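You operate a simulated robot arm through the tools that you are given. There is no shell and no other tool. Be economical: measure what you need, move in short steps, check, and stop when the job is done.

You are at the controls of a simulated two-armed robot. One attempt, no reset.

## Task
Close down: sealer off, heat to LOW, middle teal drawer in, track stop up, cage bolted.

It is judged by the outcome, as a careful person would: the job done as asked, and still so three seconds after it is handed in. It fails if anything else is knocked over, pushed out of place, dropped, spilled or broken.

## Robot
Two 7-joint arms with two-finger parallel grippers on one trunk, on a base that drives. Base frame: it is fixed to the floor where the robot stands at the start and does not move with it; the origin is under the middle of the robot, x ahead of it, y to its left, z up. Lengths are in m, angles in degrees, forces in N, time in s.
The left shoulder is at the start at [0.06, 0.143, 0.871], the right one opposite. With the tool pointing down near the work surface each hand reaches from about 0.32 to 0.74 m from the robot's upright axis, wherever it stands, measured 20 degrees to its own side. Places, roughly: cart brake lever [0.4, -2.4, 0.4]; middle teal drawer [0.6, 0, 0.7]; orange handle [0.5, -2, 0.7]; sealer heat knob [0.8, -0.2, 1]; sealer switch [0.7, -0.1, 1]; steel cage bolt [0.6, -3.1, 0.9]; yellow track stop [0.7, -1.4, 0.7]. Payload 1.57 kg a hand.
The TCP of each hand is the grasp point between the finger pads, 0.03 m short of the fingertips. In the tool frame z runs along the fingers and y along their closing line. Largest opening 0.11 m; finger width 0.024, thickness 0.012; the body of the gripper, 0.048 by 0.112 m, starts 0.078 m behind the TCP.
Orientation is that of the tool frame in the base frame, as [roll, pitch, yaw] about the fixed x, y, z axes, in that order (R = Rz(yaw) Ry(pitch) Rx(roll)). With the fingers straight down and closing along the base's y, the tool's x points along the base's -x, its y along +y and its z along -z.

## Interface
- The arms move only by the tool send_rows. It takes "left_moves", "right_moves" or both (then of equal length, played together; a hand with none holds still); each is a list of rows, each an object (a shift or turn left out is 0, a gripper value left out holds the last) with "rotation": the turn, a rotation vector about the base's x, y, z in rad, a list of three; "offset": the shift along the base's x, y, z in m, a list of three; "claw": the gripper command, from -1 (fully open) to 1 (shut), values between in proportion. In form: [{"rotation": [ax, ay, az], "offset": [dx, dy, dz], "claw": claw}, ...]. A call has 1 to 8 rows; each row shifts and turns the commanded pose from where the row before left it. A row lasts 0.2 s, in which the tool goes at most 0.05 m and 8.6 degrees; a call with a longer step from one row to the next is refused whole, and so is a gripper value outside its range. A pose out of reach is approached as far as the arm can. The call stops where the force on the tool passes 80 N (or 10 N more than at its start, if that is more) or the arm is blocked; 0.2 s more then pass. The fingers move at their own pace (about 0.045 m/s each) and stop on an object; they squeeze with about 28 N. The grip force told is the motor's: it shows also when the fingers shut on nothing. Time passes only in rows, and 0.2 s behind the last, so rows that do not move let the fingers close. The reply holds the time, the measured pose of the TCP, the force on the tool along the base axes, the opening and the grip force, in the units named above and with some noise, with the torque about the TCP (base axes, N m) and any sound that the robot's microphone picked up.
- Cameras (640 x 400 px; columns grow to the right, rows downward): "scene" is now at [0.0435, 0.0233, 1.4974]; the picture's right is [0.12, -0.99, 0.00], its down [-0.71, -0.08, -0.70] and it looks along [0.70, 0.08, -0.71] (base axes); focal length 280 px, centre (320, 200). "left" rides on the left gripper at [0.07, -0.016, -0.141] in its tool frame; the picture's right is [0.23, 0.97, 0.00], its down [-0.86, 0.20, -0.48] and it looks along [-0.47, 0.11, 0.88] (tool axes); focal length 222 px, centre (320, 200). "right" rides on the right gripper at [0.07, 0.016, -0.141] in its tool frame; the picture's right is [-0.23, 0.97, 0.00], its down [-0.85, -0.20, -0.48] and it looks along [-0.47, -0.11, 0.88] (tool axes); focal length 222 px, centre (320, 200). There is no depth. A picture from a camera that has moved, and an enlarged one, comes with that camera's place and axes in the base frame and with its lens. The place of the scene camera against the robot may be out by one fixed shift of up to 0.025 m in any direction.
- get_image(camera): a new picture of that camera. No time passes.
- lift_body(by): slides the trunk up (or, below 0, down) by that many m; the arms and the scene camera ride with it, the base frame stays. It gives what a move gives, with no picture.
- steer(legs): drives the robot by 1 to 6 legs, each [ahead, left, turn to the left] in m, m and degrees, along the robot's own axes; the way and the turn of a leg run together, so that a leg with both is an arc; at most 1.5 m and 180 degrees a leg. The arms and the cameras ride along, it lands a little off, and it stops where it bumps. It gives what a move gives.
- turn_head(pan, tilt): turns the head with the scene camera to pan (to the left, within 86 degrees either way) and tilt (down, from -29 to 69), counted from straight ahead of the robot. It gives what a move gives.
- close_up(camera, box): a new picture of the part [left, top, right, bottom] of that camera's present view, enlarged. No time passes.
- sign_off(): hands the job in; it is judged then, once.

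Work in short steps. Places have to be worked out from the pictures, the camera data and where the tool is seen: move nearer, look again, correct. Check each grasp and each placing, and mend what went wrong. You have 120 turns and 100 pictures in all, those below and enlarged ones among them. Open the grippers and draw the arms clear of the work before you hand the job in, unless the task says otherwise; then end with one line.

The tools are called as a command line: name --argument value ..., lists and objects as JSON in quotes. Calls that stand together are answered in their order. send_rows: Moves the arms, as the interface text tells. Its arguments: {"type":"object","properties":{"left_moves":{"type":"array","items":{"type":"object","properties":{"rotation":{"type":"array","items":{"type":"number"}},"offset":{"type":"array","items":{"type":"number"}},"claw":{"type":"number"}}}},"right_moves":{"type":"array","items":{"type":"object","properties":{"rotation":{"type":"array","items":{"type":"number"}},"offset":{"type":"array","items":{"type":"number"}},"claw":{"type":"number"}}}}},"required":[]} The other tools are called the same way: lift_body (by) slides the trunk up or down; steer (legs) drives the base; turn_head (pan, tilt) turns the head that bears the scene camera; get_image (camera) takes a picture; close_up (camera, box) takes an enlarged picture of a part of a camera's view; sign_off () hands the job in.

At the start:

```text
clock: 0.0
left_tcp_pos: [0.4564, 0.062, 0.9997]
left_tool_rot: [-179.9, 0.0, -179.9]
left_contact_force: [-0.4, -0.7, 0.0]
left_wrist_torque: [0.02, 0.03, 0.0]
left_grip_width: 0.1098
left_grip_force: 0.0
right_tcp_pos: [0.5648, -0.2976, 0.9999]
right_tool_rot: [179.9, 0.0, 180.0]
right_contact_force: [-0.3, 0.7, 1.1]
right_wrist_torque: [0.0, -0.01, 0.02]
right_grip_width: 0.11
right_grip_force: 0.1
trunk travel left (down, up): [-0.47, 0.12]
robot x, y, heading: [0.0022, -0.0029, 0.0]
head pan, tilt: [6.8, 45.5]
```

scene: 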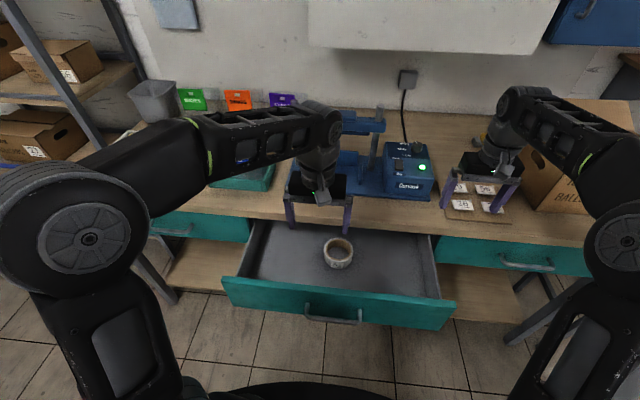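
right: 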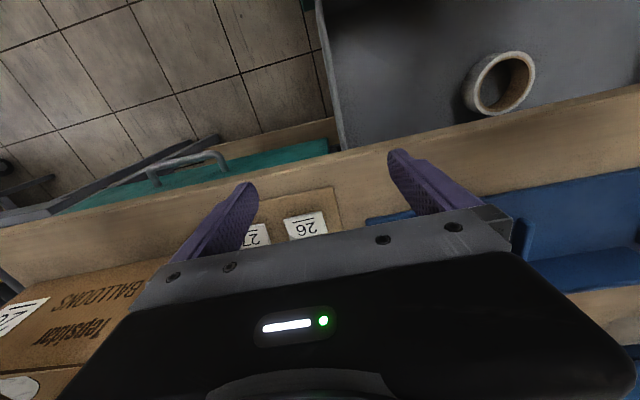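
left: 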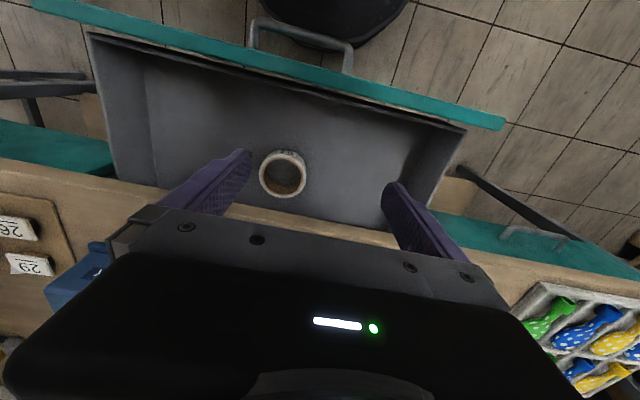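

The sealer box with a green lamp is on the bench ahead, and the middle drawer is open with a roll of tape in it. I'll enlarge the sealer and its controls.

close_up --camera "scene" --box '[340, 100, 480, 220]'

close_up --camera "scene" --box '[220, 200, 460, 340]'

```text
3.33 times, centred on (410, 160) of scene
camera zoom: at [0.0435, 0.0233, 1.4974], right [0.12, -0.99, 0.0], down [-0.71, -0.08, -0.7], along [0.7, 0.08, -0.71], focal length 935 px, centre (20, 333)
```

zoom: 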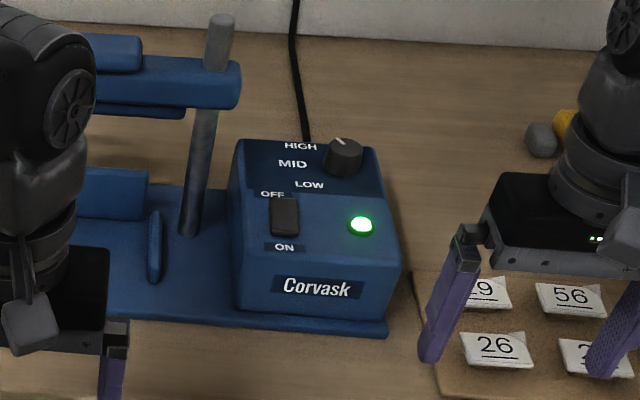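

```text
2.67 times, centred on (340, 270) of scene
camera zoom: at [0.0435, 0.0233, 1.4974], right [0.12, -0.99, 0.0], down [-0.71, -0.08, -0.7], along [0.7, 0.08, -0.71], focal length 748 px, centre (267, 13)
```

zoom: 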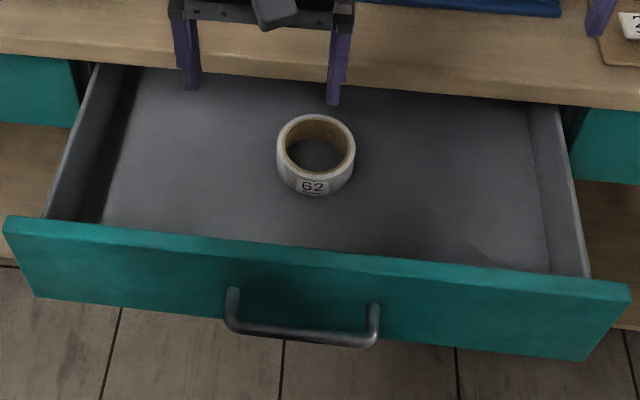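

The switch is a rocker with its OFF end at the far side. The knob pointer is at HIGH. I'll do the drawer first and back the base off to get room in front of its handle.

steer --legs '[[-0.3, 0, 0]]'

get_image --camera "left"

get_image --camera "scene"

```text
clock: 2.0
left_tcp_pos: [0.1643, 0.0643, 0.9991]
left_tool_rot: [-180.0, 0.0, -179.6]
left_contact_force: [-0.2, 0.6, 0.8]
left_wrist_torque: [0.01, -0.06, -0.03]
left_grip_width: 0.1098
left_grip_force: 0.0
right_tcp_pos: [0.273, -0.2954, 1.0001]
right_tool_rot: [179.9, 0.0, -179.6]
right_contact_force: [0.0, 0.0, -0.4]
right_wrist_torque: [0.0, -0.02, -0.02]
right_grip_width: 0.11
right_grip_force: 0.1
trunk travel left (down, up): [-0.47, 0.12]
robot x, y, heading: [-0.2903, 0.0011, 0.6]
head pan, tilt: [6.8, 45.5]
```

```text
94 pictures are left
camera left: at [0.0936, 0.0472, 1.1412], right [-0.23, 0.97, 0.0], down [0.85, 0.21, 0.48], along [0.47, 0.11, -0.88], focal length 222 px, centre (320, 200)
```

left: 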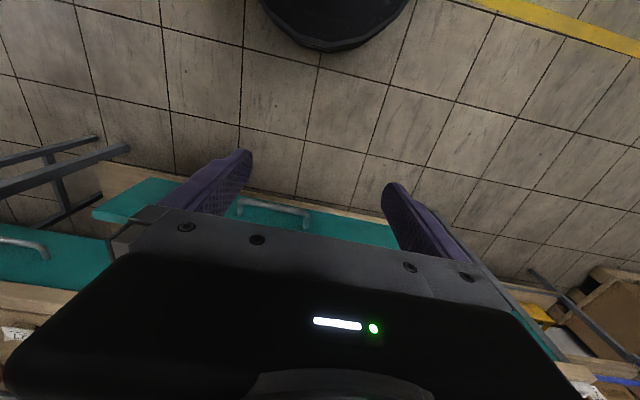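

```text
93 pictures are left
camera scene: at [-0.2503, 0.0227, 1.4975], right [0.13, -0.99, 0.0], down [-0.71, -0.09, -0.7], along [0.7, 0.09, -0.71], focal length 280 px, centre (320, 200)
```

scene: 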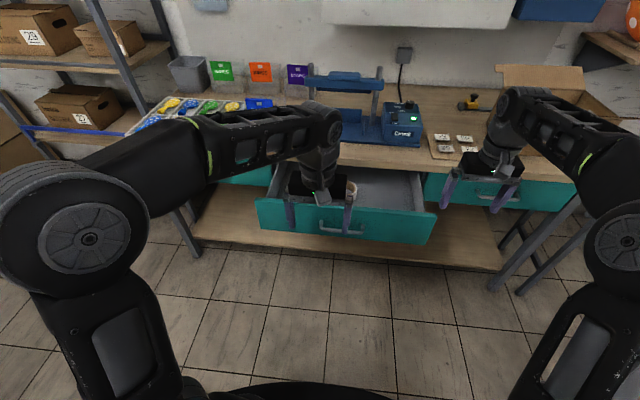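

Triangulating from the two views puts the drawer handle near x 0.34, y 0.01, z 0.75. I'll shut the left gripper and lower it in front of the handle.

send_rows --left_moves '[{"claw": 1, "offset": [0, -0.01, -0.04]}, {"offset": [0, -0.01, -0.04]}, {"offset": [0, -0.01, -0.04]}, {"offset": [0, -0.01, -0.04]}, {"offset": [0, -0.01, -0.04]}, {"offset": [0.03, -0.005, -0.04]}, {"offset": [0.03, 0, -0.01]}, {}]'

get_image --camera "left"

```text
refused: row 6 steps farther than a row can; nothing moved
```

```text
92 pictures are left
camera left: at [0.0936, 0.0472, 1.1412], right [-0.23, 0.97, 0.0], down [0.85, 0.21, 0.48], along [0.47, 0.11, -0.88], focal length 222 px, centre (320, 200)
```

left: 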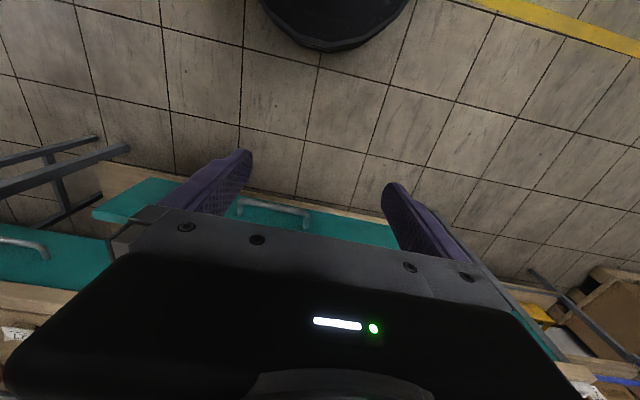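

One row was slightly too long, so the call was refused. I'll send the same move with shorter rows.

send_rows --left_moves '[{"claw": 1, "offset": [0, -0.01, -0.04]}, {"offset": [0, -0.01, -0.04]}, {"offset": [0, -0.01, -0.04]}, {"offset": [0, -0.01, -0.04]}, {"offset": [0, -0.01, -0.045]}, {"offset": [0.02, -0.005, -0.045]}, {"offset": [0.04, 0, 0]}, {}]'

get_image --camera "left"

get_image --camera "scene"

```text
clock: 3.8
left_tcp_pos: [0.2243, 0.0114, 0.7506]
left_tool_rot: [-179.9, 0.0, -179.5]
left_contact_force: [-0.8, -0.1, 0.4]
left_wrist_torque: [0.01, 0.03, -0.03]
left_grip_width: 0.0001
left_grip_force: 21.6
right_tcp_pos: [0.2755, -0.2956, 1.0002]
right_tool_rot: [179.9, 0.0, -179.6]
right_contact_force: [-0.7, 0.0, -0.7]
right_wrist_torque: [-0.01, -0.02, 0.0]
right_grip_width: 0.11
right_grip_force: 0.0
trunk travel left (down, up): [-0.47, 0.12]
robot x, y, heading: [-0.2964, -0.0023, 0.2]
head pan, tilt: [6.8, 45.5]
```

```text
91 pictures are left
camera left: at [0.1555, -0.0059, 0.8917], right [-0.23, 0.97, 0.0], down [0.85, 0.21, 0.48], along [0.47, 0.11, -0.88], focal length 222 px, centre (320, 200)
```

left: 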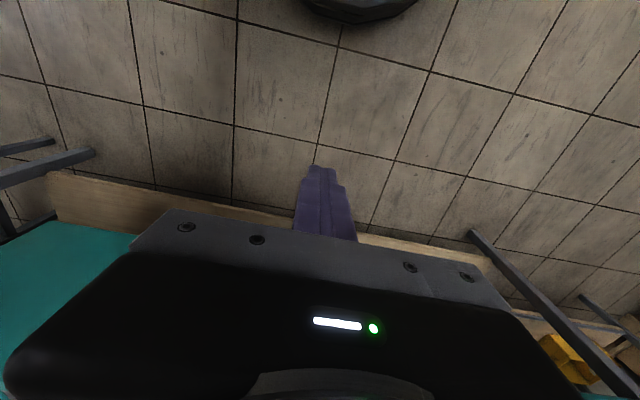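

```text
90 pictures are left
camera scene: at [-0.2494, 0.0226, 1.4974], right [0.13, -0.99, 0.0], down [-0.71, -0.09, -0.7], along [0.7, 0.09, -0.71], focal length 280 px, centre (320, 200)
```

scene: 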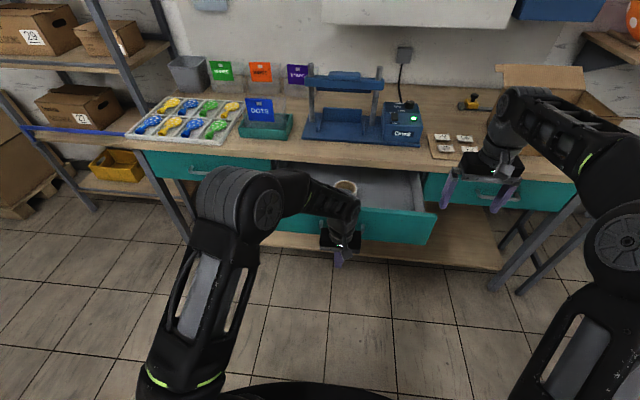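

The closed fingers are in front of the handle, so I'll push forward in even steps and watch the contact force.

send_rows --left_moves '[{"offset": [0.03, 0, 0]}, {"offset": [0.03, 0, 0]}, {"offset": [0.025, 0, 0]}, {"offset": [0.02, 0, 0]}, {"offset": [0.02, 0, 0]}, {"offset": [0.02, 0, 0]}, {"offset": [0.02, 0, 0]}, {"offset": [0.02, 0, 0]}]'

get_image --camera "scene"

```text
clock: 5.6
left_tcp_pos: [0.3819, 0.0093, 0.7499]
left_tool_rot: [180.0, 0.1, -179.5]
left_contact_force: [1.5, 0.5, -0.2]
left_wrist_torque: [0.0, -0.04, 0.0]
left_grip_width: 0.0
left_grip_force: 21.2
left hand out of reach, approached as far as the arm can: row 7, 8
right_tcp_pos: [0.2741, -0.2946, 0.9997]
right_tool_rot: [179.9, 0.1, -179.6]
right_contact_force: [0.5, -0.2, -0.1]
right_wrist_torque: [0.0, 0.0, 0.0]
right_grip_width: 0.1101
right_grip_force: 0.1
trunk travel left (down, up): [-0.47, 0.12]
robot x, y, heading: [-0.2913, 0.0011, 0.3]
head pan, tilt: [6.8, 45.5]
```

```text
89 pictures are left
camera scene: at [-0.249, 0.0226, 1.4974], right [0.13, -0.99, 0.0], down [-0.71, -0.09, -0.7], along [0.69, 0.09, -0.71], focal length 280 px, centre (320, 200)
```

scene: 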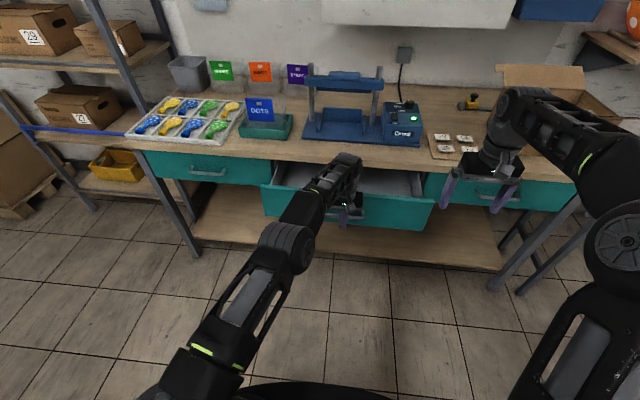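

The drawer is moving in, but the arm is at full reach. I'll carry on the push by driving forward a little at a time.

steer --legs '[[0.12, 0, 0]]'

get_image --camera "scene"

```text
clock: 6.8
left_tcp_pos: [0.5029, 0.0113, 0.7491]
left_tool_rot: [-179.9, -0.2, -179.5]
left_contact_force: [-0.2, -0.2, 0.5]
left_wrist_torque: [0.03, 0.01, 0.03]
left_grip_width: 0.0
left_grip_force: 21.3
right_tcp_pos: [0.3952, -0.2925, 0.9985]
right_tool_rot: [-179.9, -0.1, -179.5]
right_contact_force: [0.2, -1.0, -1.3]
right_wrist_torque: [0.02, 0.02, 0.01]
right_grip_width: 0.1101
right_grip_force: 0.2
trunk travel left (down, up): [-0.47, 0.12]
robot x, y, heading: [-0.173, 0.0013, 0.4]
head pan, tilt: [6.8, 45.5]
```

```text
88 pictures are left
camera scene: at [-0.128, 0.0235, 1.4973], right [0.13, -0.99, 0.0], down [-0.71, -0.09, -0.7], along [0.69, 0.09, -0.71], focal length 280 px, centre (320, 200)
```

scene: 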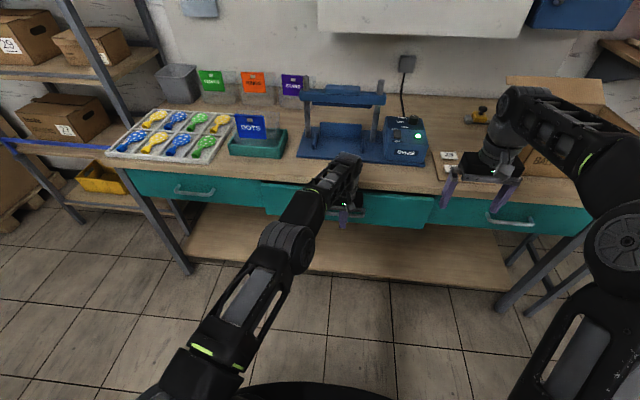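

The drawer is almost in, with only a small gap left. I'll drive a little further.

steer --legs '[[0.04, 0, 0]]'

close_up --camera "scene" --box '[180, 140, 540, 260]'

```text
clock: 7.7
left_tcp_pos: [0.5439, 0.0117, 0.7489]
left_tool_rot: [180.0, 0.0, -179.5]
left_contact_force: [0.5, -0.4, -0.7]
left_wrist_torque: [0.02, 0.02, 0.03]
left_grip_width: 0.0
left_grip_force: 21.1
right_tcp_pos: [0.4346, -0.2926, 0.9998]
right_tool_rot: [179.9, -0.2, -179.5]
right_contact_force: [0.4, -0.5, 0.2]
right_wrist_torque: [0.01, 0.01, -0.01]
right_grip_width: 0.1098
right_grip_force: 0.0
trunk travel left (down, up): [-0.47, 0.12]
robot x, y, heading: [-0.1348, 0.0024, 0.8]
head pan, tilt: [6.8, 45.5]
```

```text
1.78 times, centred on (360, 200) of scene
camera zoom: at [-0.0888, 0.024, 1.4973], right [0.13, -0.99, 0.0], down [-0.71, -0.09, -0.7], along [0.69, 0.09, -0.71], focal length 499 px, centre (249, 200)
```

zoom: 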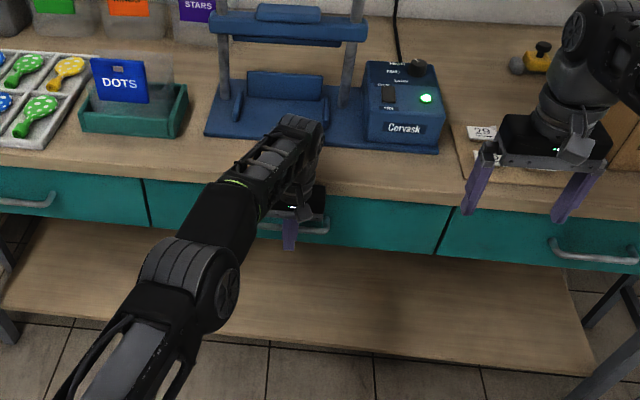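

It looks nearly flush and there is no resistance yet. I'll nudge 2 cm more to seat it.

steer --legs '[[0.02, 0, 0]]'

close_up --camera "scene" --box '[220, 150, 480, 260]'

```text
clock: 8.5
left_tcp_pos: [0.543, 0.0118, 0.7521]
left_tool_rot: [179.9, -1.2, -179.7]
left_contact_force: [-26.9, 6.0, 13.2]
left_wrist_torque: [-0.84, -3.49, -0.17]
left_grip_width: 0.0
left_grip_force: 21.1
right_tcp_pos: [0.4403, -0.2914, 1.0012]
right_tool_rot: [-180.0, 0.1, -179.5]
right_contact_force: [-0.7, 0.7, 0.9]
right_wrist_torque: [0.03, -0.01, 0.01]
right_grip_width: 0.11
right_grip_force: 0.0
trunk travel left (down, up): [-0.47, 0.12]
robot x, y, heading: [-0.1249, -0.0035, 0.8]
head pan, tilt: [6.8, 45.5]
stopped in leg 1: the robot was blocked; the commanded pose is now the measured one
```

```text
2.46 times, centred on (350, 205) of scene
camera zoom: at [-0.0853, 0.0252, 1.4975], right [0.13, -0.99, 0.0], down [-0.71, -0.09, -0.7], along [0.7, 0.09, -0.71], focal length 690 px, centre (246, 188)
```

zoom: 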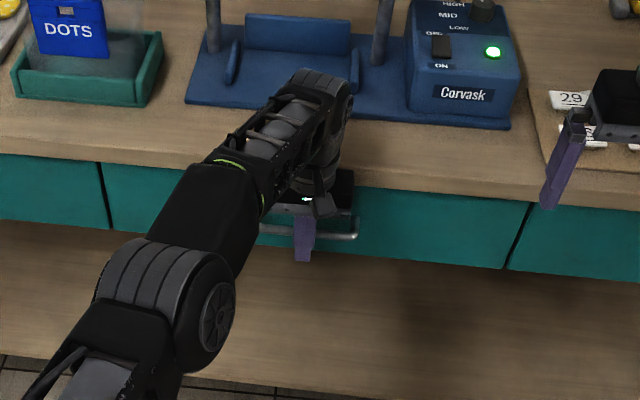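

The drawer is seated: it blocked with about 27 N and its front is flush with its neighbours. I'll draw the left arm back and up, clear of the work.

send_rows --left_moves '[{"offset": [-0.04, 0, 0]}, {"offset": [-0.05, 0, 0]}, {"offset": [-0.05, 0, 0]}, {"offset": [-0.03, 0.02, 0.03]}, {"offset": [-0.02, 0.02, 0.04]}, {"offset": [0, 0.02, 0.045]}, {"offset": [0, 0.02, 0.045]}, {"offset": [0, 0.02, 0.045]}]'

steer --legs '[[0.24, 0, -0.8]]'

get_image --camera "scene"

get_image --camera "right"

```text
clock: 10.3
left_tcp_pos: [0.3572, 0.1085, 0.9542]
left_tool_rot: [179.8, -1.3, -179.7]
left_contact_force: [-0.3, 0.8, 0.6]
left_wrist_torque: [-0.02, -0.02, -0.03]
left_grip_width: 0.0
left_grip_force: 21.4
right_tcp_pos: [0.4443, -0.2913, 1.0005]
right_tool_rot: [180.0, 0.1, -179.3]
right_contact_force: [0.1, -0.5, -0.1]
right_wrist_torque: [-0.01, 0.05, 0.04]
right_grip_width: 0.1101
right_grip_force: 0.2
trunk travel left (down, up): [-0.47, 0.12]
robot x, y, heading: [-0.1232, -0.0011, 0.7]
head pan, tilt: [6.8, 45.5]
```

```text
clock: 12.1
left_tcp_pos: [0.5982, 0.1083, 0.9544]
left_tool_rot: [179.9, -1.3, 179.8]
left_contact_force: [-0.7, -0.7, 0.1]
left_wrist_torque: [-0.02, 0.05, -0.02]
left_grip_width: 0.0
left_grip_force: 20.6
right_tcp_pos: [0.6812, -0.2944, 0.9994]
right_tool_rot: [-179.9, -0.2, -179.9]
right_contact_force: [0.0, 1.2, -0.2]
right_wrist_torque: [0.0, 0.02, 0.0]
right_grip_width: 0.11
right_grip_force: 0.0
trunk travel left (down, up): [-0.47, 0.12]
robot x, y, heading: [0.1141, 0.0025, 0.2]
head pan, tilt: [6.8, 45.5]
```

```text
85 pictures are left
camera scene: at [0.1599, 0.0253, 1.4973], right [0.12, -0.99, 0.0], down [-0.71, -0.09, -0.7], along [0.69, 0.08, -0.71], focal length 280 px, centre (320, 200)
```

scene: 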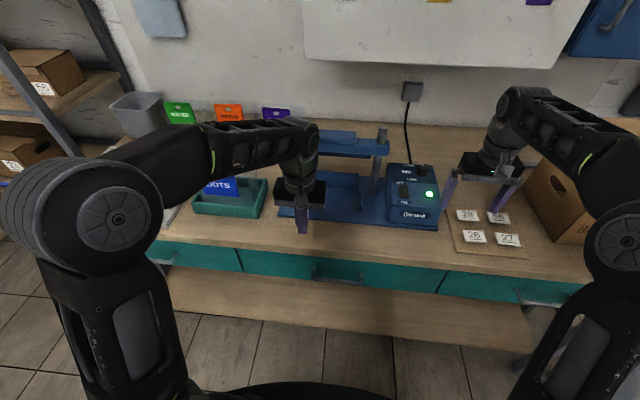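

```text
84 pictures are left
camera right: at [0.6123, -0.2794, 1.1407], right [0.23, 0.97, 0.0], down [0.86, -0.2, 0.48], along [0.46, -0.11, -0.88], focal length 222 px, centre (320, 200)
```

right: 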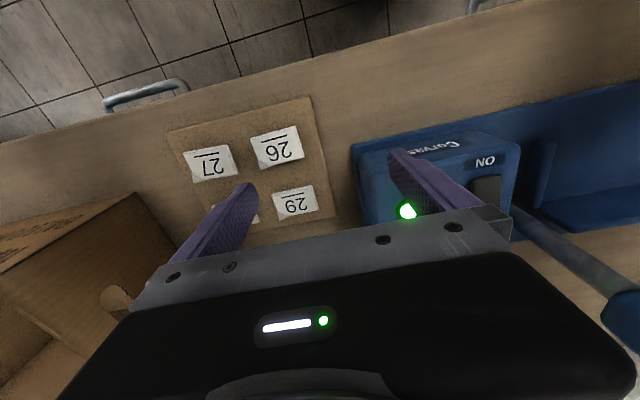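

The robot stands at x 0.11. I'll zoom in on the controls from here to triangulate them.

close_up --camera "scene" --box '[370, 140, 450, 230]'

close_up --camera "right" --box '[340, 100, 560, 240]'

```text
4.44 times, centred on (410, 185) of scene
camera zoom: at [0.1599, 0.0253, 1.4973], right [0.12, -0.99, 0.0], down [-0.71, -0.09, -0.7], along [0.69, 0.08, -0.71], focal length 1247 px, centre (-80, 267)
```

zoom: 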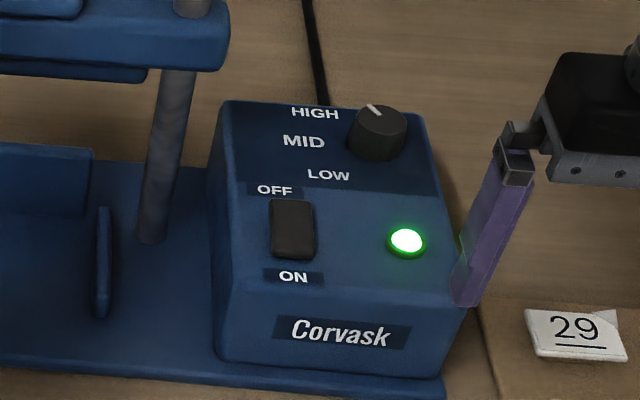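

```text
2.86 times, centred on (450, 170) of right
camera zoom: at [0.6123, -0.2794, 1.1407], right [0.23, 0.97, 0.0], down [0.86, -0.2, 0.48], along [0.46, -0.11, -0.88], focal length 635 px, centre (-51, 286)
```

zoom: 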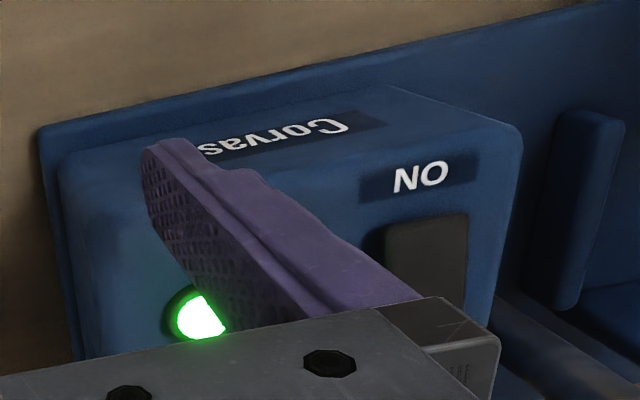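

The lamp triangulates to about (0.754, -0.215, 0.94). I'll raise the right hand and move it over the panel for an unobstructed wrist view.

send_rows --right_moves '[{"offset": [0, 0, 0.045]}, {"offset": [0, 0, 0.045]}, {"offset": [0, 0.01, 0.04]}, {"offset": [0.03, 0.035, 0]}, {"offset": [0.03, 0.035, 0]}, {"offset": [0, 0.03, 0]}, {}]'

get_image --camera "right"

close_up --camera "right" --box '[230, 100, 400, 220]'

```text
clock: 13.7
left_tcp_pos: [0.5972, 0.1071, 0.9539]
left_tool_rot: [179.9, -1.1, 179.8]
left_contact_force: [0.0, -0.5, -0.1]
left_wrist_torque: [0.01, -0.03, -0.01]
left_grip_width: 0.0002
left_grip_force: 21.3
right_tcp_pos: [0.6883, -0.2563, 1.0104]
right_tool_rot: [-180.0, 0.1, -179.8]
right_contact_force: [-0.7, -0.6, -0.4]
right_wrist_torque: [0.01, -0.01, 0.0]
right_grip_width: 0.1095
right_grip_force: 0.1
right hand out of reach, approached as far as the arm can: row 1, 2, 3, 4, 5
trunk travel left (down, up): [-0.47, 0.12]
robot x, y, heading: [0.115, 0.0039, 0.3]
head pan, tilt: [6.8, 45.5]
```

```text
81 pictures are left
camera right: at [0.619, -0.2401, 1.1522], right [0.23, 0.97, 0.0], down [0.86, -0.2, 0.48], along [0.47, -0.11, -0.88], focal length 222 px, centre (320, 200)
```

right: 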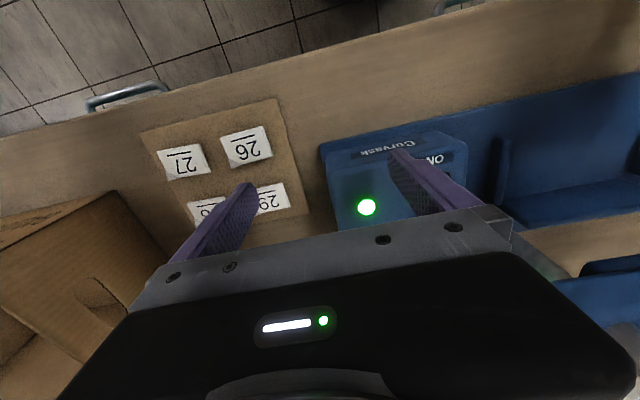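

```text
3.33 times, centred on (315, 160) of right
camera zoom: at [0.619, -0.2401, 1.1522], right [0.23, 0.97, 0.0], down [0.86, -0.2, 0.48], along [0.47, -0.11, -0.88], focal length 740 px, centre (337, 333)
```

zoom: 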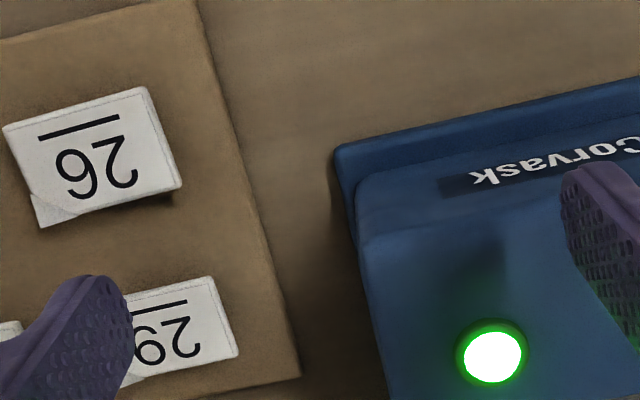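

The hand is at its height limit here. I'll tuck the left hand back, raise the trunk and drive a little closer.

send_rows --left_moves '[{"offset": [-0.04, 0.02, 0.0]}, {"offset": [-0.04, 0.02, 0.0]}, {"offset": [-0.04, 0.02, 0.0]}, {"offset": [-0.04, 0.02, 0.0]}, {"offset": [-0.04, 0.02, 0.0]}]'

lift_body --by 0.12

steer --legs '[[0.1, 0, 0]]'

get_image --camera "right"

```text
clock: 14.9
left_tcp_pos: [0.3952, 0.2078, 0.9551]
left_tool_rot: [179.8, -1.1, 179.9]
left_contact_force: [-0.1, 0.2, 0.9]
left_wrist_torque: [-0.05, 0.01, 0.03]
left_grip_width: 0.0
left_grip_force: 21.4
right_tcp_pos: [0.6875, -0.2556, 1.0114]
right_tool_rot: [180.0, 0.0, -179.9]
right_contact_force: [0.3, 0.3, 1.0]
right_wrist_torque: [0.0, -0.01, 0.0]
right_grip_width: 0.11
right_grip_force: 0.1
trunk travel left (down, up): [-0.47, 0.12]
robot x, y, heading: [0.1118, 0.0004, 0.3]
head pan, tilt: [6.8, 45.5]
```

```text
clock: 16.4
left_tcp_pos: [0.3956, 0.2068, 1.0755]
left_tool_rot: [179.9, -1.2, 179.7]
left_contact_force: [0.1, 0.1, 0.6]
left_wrist_torque: [0.02, -0.01, -0.01]
left_grip_width: 0.0
left_grip_force: 21.2
right_tcp_pos: [0.6878, -0.2551, 1.1303]
right_tool_rot: [-179.9, 0.0, -179.9]
right_contact_force: [-0.6, -0.4, -1.0]
right_wrist_torque: [0.01, 0.01, -0.02]
right_grip_width: 0.1098
right_grip_force: 0.0
trunk travel left (down, up): [-0.59, 0.0]
robot x, y, heading: [0.1129, 0.0009, 0.2]
head pan, tilt: [6.8, 45.5]
```

```text
clock: 17.6
left_tcp_pos: [0.4966, 0.2071, 1.0746]
left_tool_rot: [179.9, -1.3, 179.7]
left_contact_force: [0.5, 0.0, 0.0]
left_wrist_torque: [0.0, 0.02, 0.02]
left_grip_width: 0.0
left_grip_force: 21.6
right_tcp_pos: [0.789, -0.2558, 1.1304]
right_tool_rot: [179.9, -0.1, -179.9]
right_contact_force: [0.0, 0.5, -0.2]
right_wrist_torque: [0.01, 0.06, -0.03]
right_grip_width: 0.1101
right_grip_force: 0.0
trunk travel left (down, up): [-0.59, 0.0]
robot x, y, heading: [0.2147, -0.0032, 0.0]
head pan, tilt: [6.8, 45.5]
```

```text
79 pictures are left
camera right: at [0.7204, -0.2403, 1.2716], right [0.23, 0.97, 0.0], down [0.86, -0.2, 0.48], along [0.46, -0.11, -0.88], focal length 222 px, centre (320, 200)
```

right: 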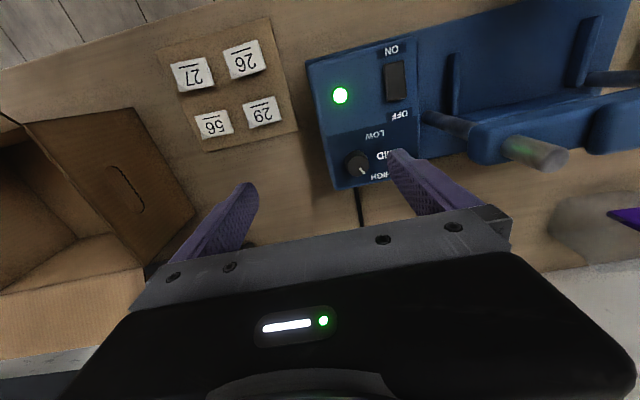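

This is a clear view of the whole panel. I'll enlarge it to measure the knob and the switch.

close_up --camera "right" --box '[300, 30, 450, 200]'

```text
2.35 times, centred on (375, 115) of right
camera zoom: at [0.7204, -0.2403, 1.2716], right [0.23, 0.97, 0.0], down [0.86, -0.2, 0.48], along [0.46, -0.11, -0.88], focal length 523 px, centre (191, 400)
```

zoom: 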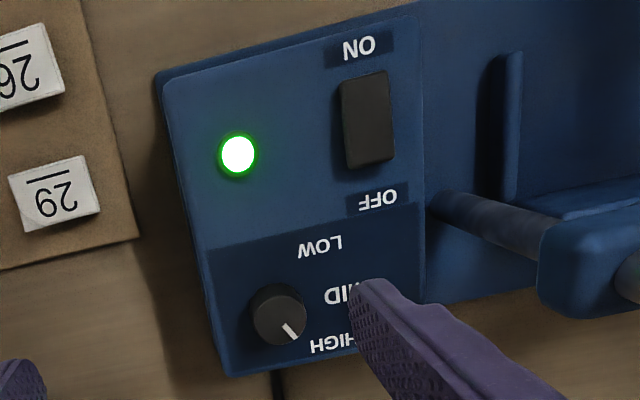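

From two wrist views and one scene view I get:
- **Lamp:** about (0.742, -0.220, 0.953).
- **Knob top:** about (0.828, -0.213, 0.984), about 0.033 across.
- **Rocker:** centre about (0.742, -0.151), with its OFF end near x 0.76.

I'll shut the right gripper and bring it over the OFF end.

send_rows --right_moves '[{"claw": 1, "offset": [-0.012, 0.035, 0]}, {"offset": [-0.01, 0.035, 0]}, {"offset": [-0.01, 0.036, -0.01]}, {"offset": [0, 0, -0.04]}, {"offset": [0, 0, -0.04]}, {}, {}]'

get_image --camera "right"

close_up --camera "scene" --box '[320, 140, 480, 260]'

```text
clock: 19.2
left_tcp_pos: [0.4954, 0.2073, 1.0753]
left_tool_rot: [179.9, -1.3, 179.9]
left_contact_force: [0.4, 0.0, -0.2]
left_wrist_torque: [0.02, 0.03, 0.01]
left_grip_width: 0.0
left_grip_force: 21.5
right_tcp_pos: [0.7551, -0.1507, 1.0396]
right_tool_rot: [179.9, -0.1, -180.0]
right_contact_force: [0.0, -0.6, 0.2]
right_wrist_torque: [-0.01, 0.0, -0.01]
right_grip_width: 0.0001
right_grip_force: 17.7
trunk travel left (down, up): [-0.59, 0.0]
robot x, y, heading: [0.2156, 0.0017, 0.1]
head pan, tilt: [6.8, 45.5]
```

```text
77 pictures are left
camera right: at [0.686, -0.1341, 1.1825], right [0.23, 0.97, 0.0], down [0.86, -0.2, 0.48], along [0.47, -0.11, -0.88], focal length 222 px, centre (320, 200)
```

right: 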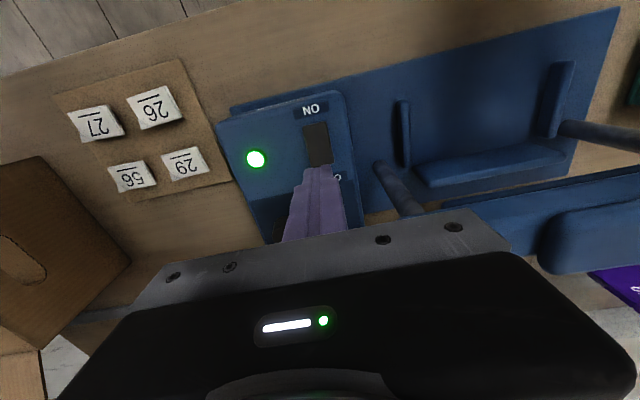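

```text
3.33 times, centred on (400, 200) of scene
camera zoom: at [0.2589, 0.0256, 1.6174], right [0.12, -0.99, 0.0], down [-0.71, -0.09, -0.7], along [0.7, 0.08, -0.71], focal length 935 px, centre (53, 200)
```

zoom: 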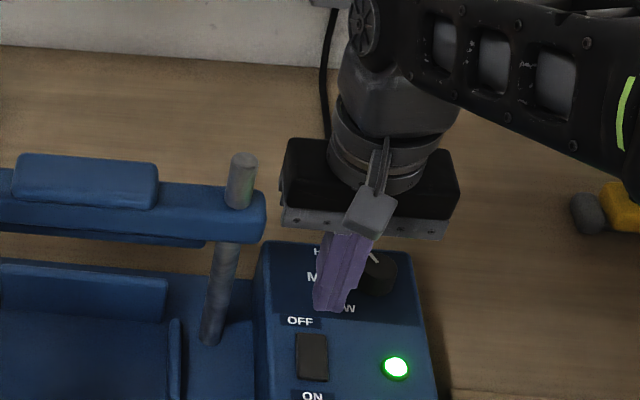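

The fingertips line up with the switch in y and sit over its far half. I'll go down to just above contact.

send_rows --right_moves '[{"offset": [0.003, 0, -0.02]}, {"offset": [0, 0, -0.015]}, {"offset": [0, 0, -0.005]}]'

get_image --camera "right"

```text
clock: 20.0
left_tcp_pos: [0.4966, 0.2079, 1.0765]
left_tool_rot: [179.8, -1.2, 179.9]
left_contact_force: [-0.8, -0.5, -0.3]
left_wrist_torque: [0.01, 0.01, 0.03]
left_grip_width: 0.0
left_grip_force: 20.8
right_tcp_pos: [0.7581, -0.1486, 0.9992]
right_tool_rot: [180.0, -0.1, -179.8]
right_contact_force: [0.5, -0.3, -0.3]
right_wrist_torque: [-0.01, -0.01, 0.0]
right_grip_width: 0.0
right_grip_force: 21.7
trunk travel left (down, up): [-0.59, 0.0]
robot x, y, heading: [0.2163, -0.0017, 0.1]
head pan, tilt: [6.8, 45.5]
```

```text
75 pictures are left
camera right: at [0.689, -0.134, 1.1418], right [0.23, 0.97, 0.0], down [0.86, -0.2, 0.48], along [0.47, -0.11, -0.88], focal length 222 px, centre (320, 200)
```

right: 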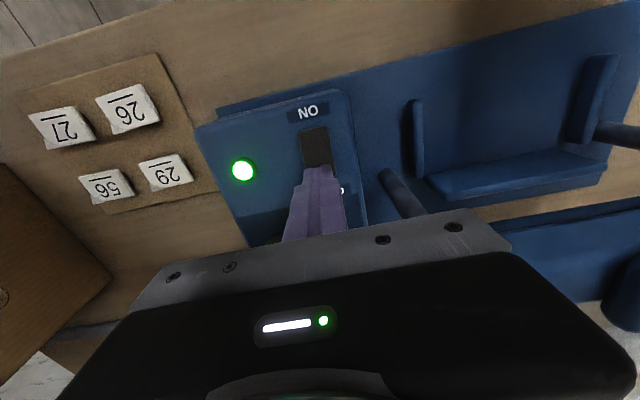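

The tip is at z 0.969 with no contact yet. I'll keep descending in 4 mm steps.

send_rows --right_moves '[{"offset": [0, 0, -0.004]}, {"offset": [0, 0, -0.004]}, {"offset": [0, 0, -0.004]}]'

close_up --camera "right" --box '[200, 80, 400, 240]'

```text
clock: 20.8
left_tcp_pos: [0.4967, 0.2073, 1.0748]
left_tool_rot: [179.8, -1.2, 179.8]
left_contact_force: [0.8, 0.1, -1.2]
left_wrist_torque: [-0.03, 0.04, 0.03]
left_grip_width: 0.0002
left_grip_force: 21.2
right_tcp_pos: [0.76, -0.1487, 0.9876]
right_tool_rot: [180.0, -0.1, -179.8]
right_contact_force: [1.0, 0.5, 0.0]
right_wrist_torque: [-0.03, 0.05, 0.0]
right_grip_width: 0.0
right_grip_force: 21.8
trunk travel left (down, up): [-0.59, 0.0]
robot x, y, heading: [0.2182, 0.0003, 0.0]
head pan, tilt: [6.8, 45.5]
```

```text
2.50 times, centred on (300, 160) of right
camera zoom: at [0.6899, -0.1341, 1.1298], right [0.23, 0.97, 0.0], down [0.86, -0.2, 0.48], along [0.47, -0.11, -0.88], focal length 555 px, centre (370, 300)
```

zoom: 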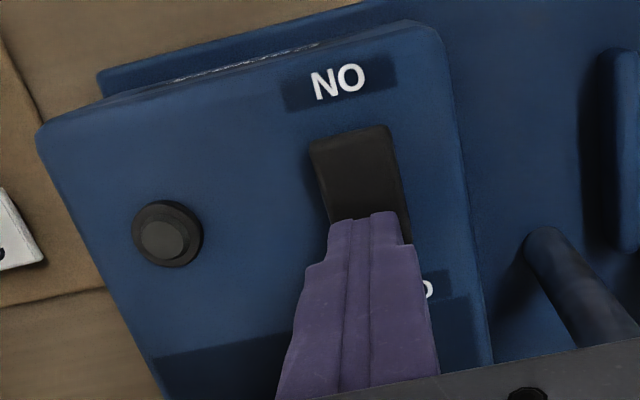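

The lamp has gone out, so the sealer is off. I'll lift away and open the hand over the knob to measure it again.

send_rows --right_moves '[{"offset": [0, 0, 0.045]}, {"offset": [0, -0.01, 0.045]}, {"claw": -0.2, "offset": [0.02, -0.03, 0.03]}, {"offset": [0.03, -0.03, 0]}, {"offset": [0.02, 0, 0]}, {}, {}]'

get_image --camera "right"

close_up --camera "right" --box '[200, 60, 400, 220]'

```text
clock: 22.4
left_tcp_pos: [0.4956, 0.2074, 1.0759]
left_tool_rot: [179.9, -1.2, 179.8]
left_contact_force: [0.2, -0.2, 0.8]
left_wrist_torque: [0.0, -0.01, -0.02]
left_grip_width: 0.0001
left_grip_force: 21.2
right_tcp_pos: [0.8197, -0.2183, 1.111]
right_tool_rot: [180.0, 0.0, -179.9]
right_contact_force: [-0.1, -0.3, -0.2]
right_wrist_torque: [-0.04, 0.01, -0.02]
right_grip_width: 0.066
right_grip_force: 0.1
right hand out of reach, approached as far as the arm can: row 5
trunk travel left (down, up): [-0.59, 0.0]
robot x, y, heading: [0.2204, 0.0005, 0.1]
head pan, tilt: [6.8, 45.5]
```

```text
73 pictures are left
camera right: at [0.751, -0.2029, 1.2523], right [0.23, 0.97, 0.0], down [0.85, -0.2, 0.48], along [0.47, -0.11, -0.88], focal length 222 px, centre (320, 200)
```

right: 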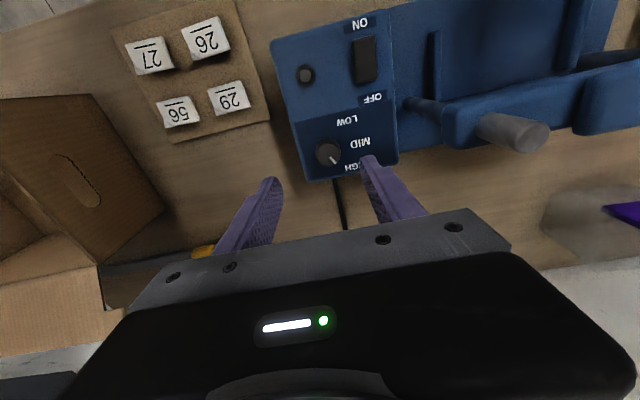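

```text
2.50 times, centred on (300, 140) of right
camera zoom: at [0.751, -0.2029, 1.2523], right [0.23, 0.97, 0.0], down [0.85, -0.2, 0.48], along [0.47, -0.11, -0.88], focal length 555 px, centre (370, 350)
```

zoom: 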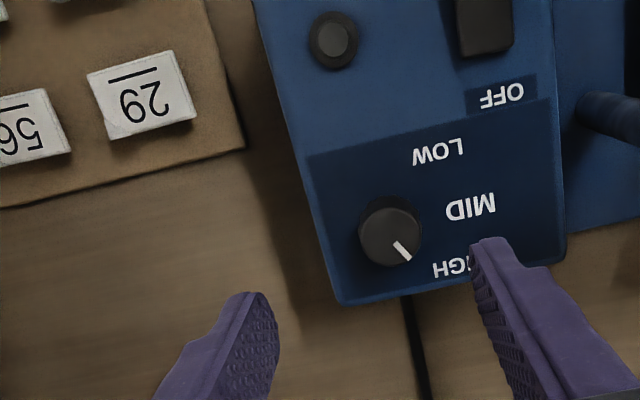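

From both views the knob sits at about (0.832, -0.213). Its pointer is near 32° from +x, mirrored about MID from where LOW should be, so I need roughly +114° counter-clockwise. I'll pre-rotate the hand by -60° while lowering it partway.

send_rows --right_moves '[{"rotation": [0, 0, -0.13], "offset": [0, 0, -0.01]}, {"rotation": [0, 0, -0.13], "offset": [0, 0, -0.01]}, {"rotation": [0, 0, -0.13], "offset": [0, 0, -0.01]}, {"rotation": [0, 0, -0.13], "offset": [0.003, 0.001, -0.01]}, {"rotation": [0, 0, -0.13], "offset": [0.003, 0.001, -0.01]}, {"rotation": [0, 0, -0.13], "offset": [0.003, 0.001, -0.01]}, {"rotation": [0, 0, -0.13], "offset": [0.003, 0.001, 0]}, {"rotation": [0, 0, -0.13]}]'

get_image --camera "right"

close_up --camera "scene" --box '[340, 140, 500, 260]'

```text
clock: 24.2
left_tcp_pos: [0.4961, 0.2072, 1.0745]
left_tool_rot: [179.9, -1.2, 179.8]
left_contact_force: [-0.7, -1.0, -0.7]
left_wrist_torque: [0.01, 0.0, -0.03]
left_grip_width: 0.0
left_grip_force: 21.1
right_tcp_pos: [0.8312, -0.2155, 1.0493]
right_tool_rot: [-179.9, -0.1, 120.3]
right_contact_force: [0.5, -0.2, -0.3]
right_wrist_torque: [0.02, 0.03, 0.02]
right_grip_width: 0.0661
right_grip_force: 0.1
trunk travel left (down, up): [-0.59, 0.0]
robot x, y, heading: [0.2132, 0.0034, 0.2]
head pan, tilt: [6.8, 45.5]
```

```text
71 pictures are left
camera right: at [0.8107, -0.1481, 1.1914], right [0.96, 0.3, 0.0], down [0.26, -0.84, 0.48], along [0.14, -0.46, -0.88], focal length 222 px, centre (320, 200)
```

right: 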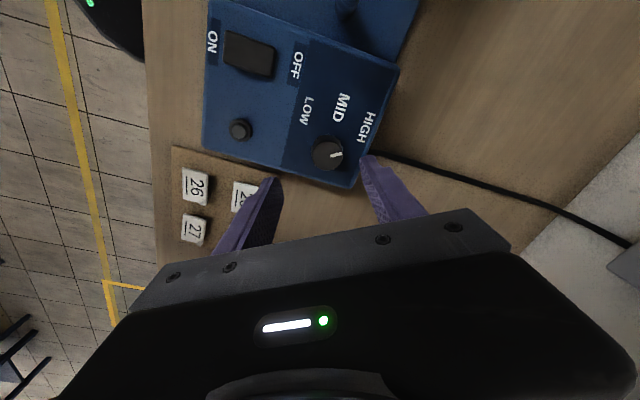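

```text
3.33 times, centred on (420, 200) of scene
camera zoom: at [0.2588, 0.0255, 1.6174], right [0.12, -0.99, 0.0], down [-0.71, -0.09, -0.7], along [0.7, 0.08, -0.71], focal length 935 px, centre (-13, 200)
```

zoom: 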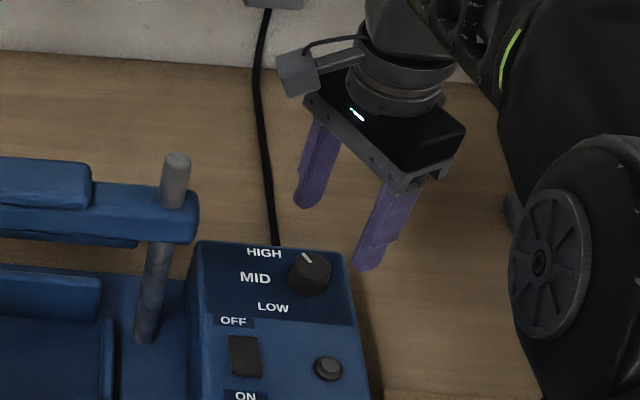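

The knob refines to about (0.834, -0.211). I'll shift slightly and lower the open fingers around it, slowly near the bottom.

send_rows --right_moves '[{"offset": [0.003, 0.004, -0.015]}, {"offset": [0, 0, -0.012]}, {"offset": [0, 0, -0.008]}, {"offset": [0, 0, -0.006]}, {"offset": [0, 0, -0.004]}, {}]'

get_image --camera "right"

close_up --camera "scene" --box '[340, 140, 500, 260]'

```text
clock: 25.6
left_tcp_pos: [0.4962, 0.208, 1.0743]
left_tool_rot: [179.8, -1.2, 179.7]
left_contact_force: [-0.2, 0.3, -0.3]
left_wrist_torque: [-0.02, 0.0, -0.02]
left_grip_width: 0.0
left_grip_force: 21.1
right_tcp_pos: [0.8336, -0.2105, 1.0049]
right_tool_rot: [180.0, -0.1, 120.4]
right_contact_force: [-0.8, -0.2, 0.7]
right_wrist_torque: [-0.02, 0.0, 0.01]
right_grip_width: 0.066
right_grip_force: 0.1
trunk travel left (down, up): [-0.59, 0.0]
robot x, y, heading: [0.2155, 0.0039, -0.1]
head pan, tilt: [6.8, 45.5]
```

```text
69 pictures are left
camera right: at [0.8131, -0.1435, 1.1469], right [0.95, 0.3, 0.0], down [0.26, -0.84, 0.48], along [0.14, -0.46, -0.88], focal length 222 px, centre (320, 200)
```

right: 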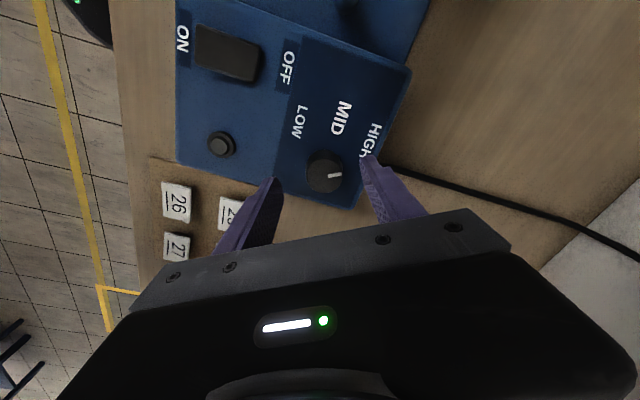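

```text
3.33 times, centred on (420, 200) of scene
camera zoom: at [0.2588, 0.0255, 1.6174], right [0.12, -0.99, 0.0], down [-0.71, -0.09, -0.7], along [0.7, 0.08, -0.71], focal length 935 px, centre (-13, 200)
```

zoom: 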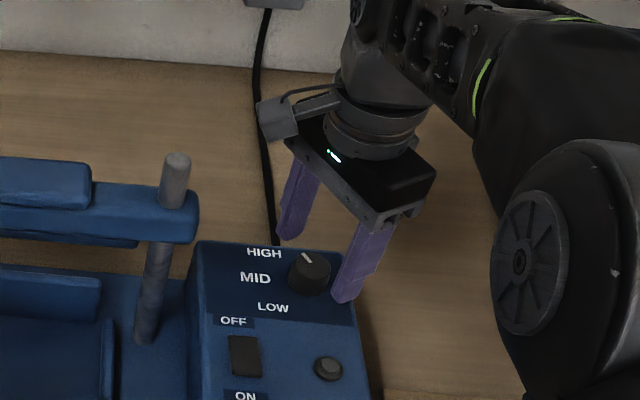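

The tips straddle the knob with no contact yet. I'll shift a few millimetres, lower slightly more, then close gently.

send_rows --right_moves '[{"offset": [0.003, 0.002, -0.004]}, {"offset": [0, 0, -0.004]}, {"offset": [0, 0, -0.003]}, {}]'

close_up --camera "right" --box '[220, 80, 440, 240]'

```text
clock: 26.6
left_tcp_pos: [0.4963, 0.2062, 1.0749]
left_tool_rot: [179.8, -1.2, 179.7]
left_contact_force: [0.5, 0.2, 0.0]
left_wrist_torque: [0.01, 0.0, 0.01]
left_grip_width: 0.0
left_grip_force: 21.4
right_tcp_pos: [0.8365, -0.2092, 0.9953]
right_tool_rot: [-179.9, -0.1, 120.5]
right_contact_force: [-0.3, 0.8, -0.2]
right_wrist_torque: [0.0, -0.01, -0.03]
right_grip_width: 0.0659
right_grip_force: 0.1
trunk travel left (down, up): [-0.59, 0.0]
robot x, y, heading: [0.2155, 0.0001, -0.1]
head pan, tilt: [6.8, 45.5]
```

```text
2.50 times, centred on (330, 160) of right
camera zoom: at [0.8162, -0.1418, 1.1354], right [0.95, 0.3, 0.0], down [0.26, -0.84, 0.48], along [0.14, -0.46, -0.88], focal length 555 px, centre (295, 300)
```

zoom: 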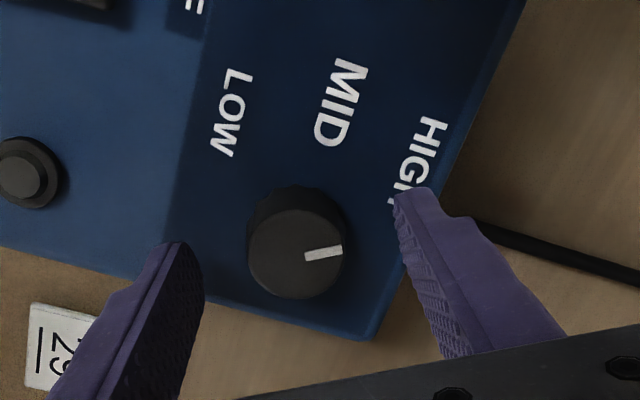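

The fingers straddle the knob well, so I'll close on it.

send_rows --right_moves '[{"claw": 1}, {}, {}, {}]'

close_up --camera "right" --box '[220, 80, 440, 240]'

```text
clock: 27.6
left_tcp_pos: [0.496, 0.2074, 1.0733]
left_tool_rot: [179.8, -1.2, 179.8]
left_contact_force: [0.0, 0.8, 0.6]
left_wrist_torque: [0.0, 0.02, -0.02]
left_grip_width: 0.0001
left_grip_force: 21.4
right_tcp_pos: [0.8361, -0.2103, 0.9941]
right_tool_rot: [-180.0, -0.1, 120.5]
right_contact_force: [-1.4, -1.0, 0.2]
right_wrist_torque: [0.0, -0.09, -0.02]
right_grip_width: 0.0339
right_grip_force: 32.3
trunk travel left (down, up): [-0.59, 0.0]
robot x, y, heading: [0.2152, 0.0047, -0.0]
head pan, tilt: [6.8, 45.5]
```

```text
2.50 times, centred on (330, 160) of right
camera zoom: at [0.8161, -0.1419, 1.1355], right [0.95, 0.3, 0.0], down [0.26, -0.84, 0.48], along [0.14, -0.46, -0.88], focal length 555 px, centre (295, 300)
```

zoom: 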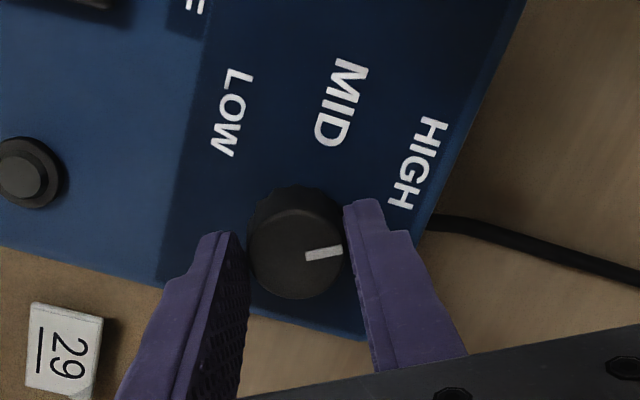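

The knob is held (width 0.034, 32 N). I'll turn it counter-clockwise about 52° first and check.

send_rows --right_moves '[{"rotation": [0, 0, 0.13]}, {"rotation": [0, 0, 0.13]}, {"rotation": [0, 0, 0.13]}, {"rotation": [0, 0, 0.13]}, {"rotation": [0, 0, 0.13]}, {"rotation": [0, 0, 0.13]}, {"rotation": [0, 0, 0.13]}]'

close_up --camera "right" --box '[220, 80, 440, 240]'

close_up --camera "scene" --box '[340, 140, 500, 260]'

```text
clock: 29.2
left_tcp_pos: [0.4962, 0.2058, 1.0755]
left_tool_rot: [179.8, -1.0, 179.8]
left_contact_force: [0.4, 0.2, 0.2]
left_wrist_torque: [-0.02, -0.02, 0.03]
left_grip_width: 0.0002
left_grip_force: 21.1
right_tcp_pos: [0.8362, -0.2108, 0.9938]
right_tool_rot: [-180.0, -0.1, 172.7]
right_contact_force: [-7.0, -6.5, 1.9]
right_wrist_torque: [-0.18, 0.45, -0.02]
right_grip_width: 0.0336
right_grip_force: 41.7
trunk travel left (down, up): [-0.59, 0.0]
robot x, y, heading: [0.2145, 0.0024, -0.0]
head pan, tilt: [6.8, 45.5]
```

```text
2.50 times, centred on (330, 160) of right
camera zoom: at [0.7695, -0.1866, 1.1356], right [0.35, 0.94, 0.0], down [0.82, -0.31, 0.48], along [0.45, -0.17, -0.88], focal length 555 px, centre (295, 300)
```

zoom: 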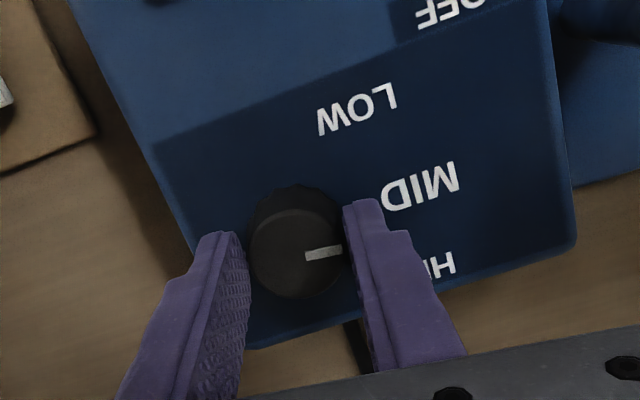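

```text
3.33 times, centred on (420, 200) of scene
camera zoom: at [0.2577, 0.0245, 1.6175], right [0.12, -0.99, 0.0], down [-0.71, -0.08, -0.7], along [0.7, 0.08, -0.71], focal length 935 px, centre (-13, 200)
```

zoom: 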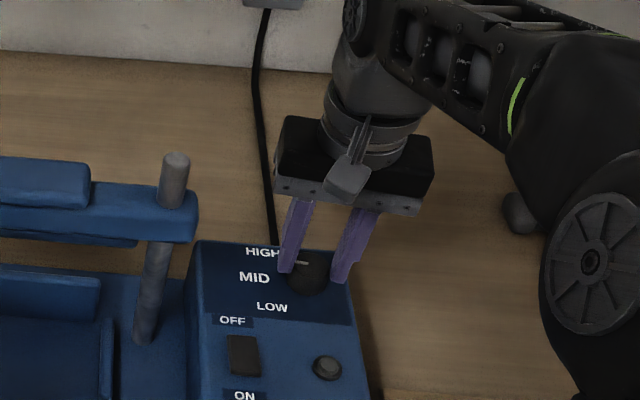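

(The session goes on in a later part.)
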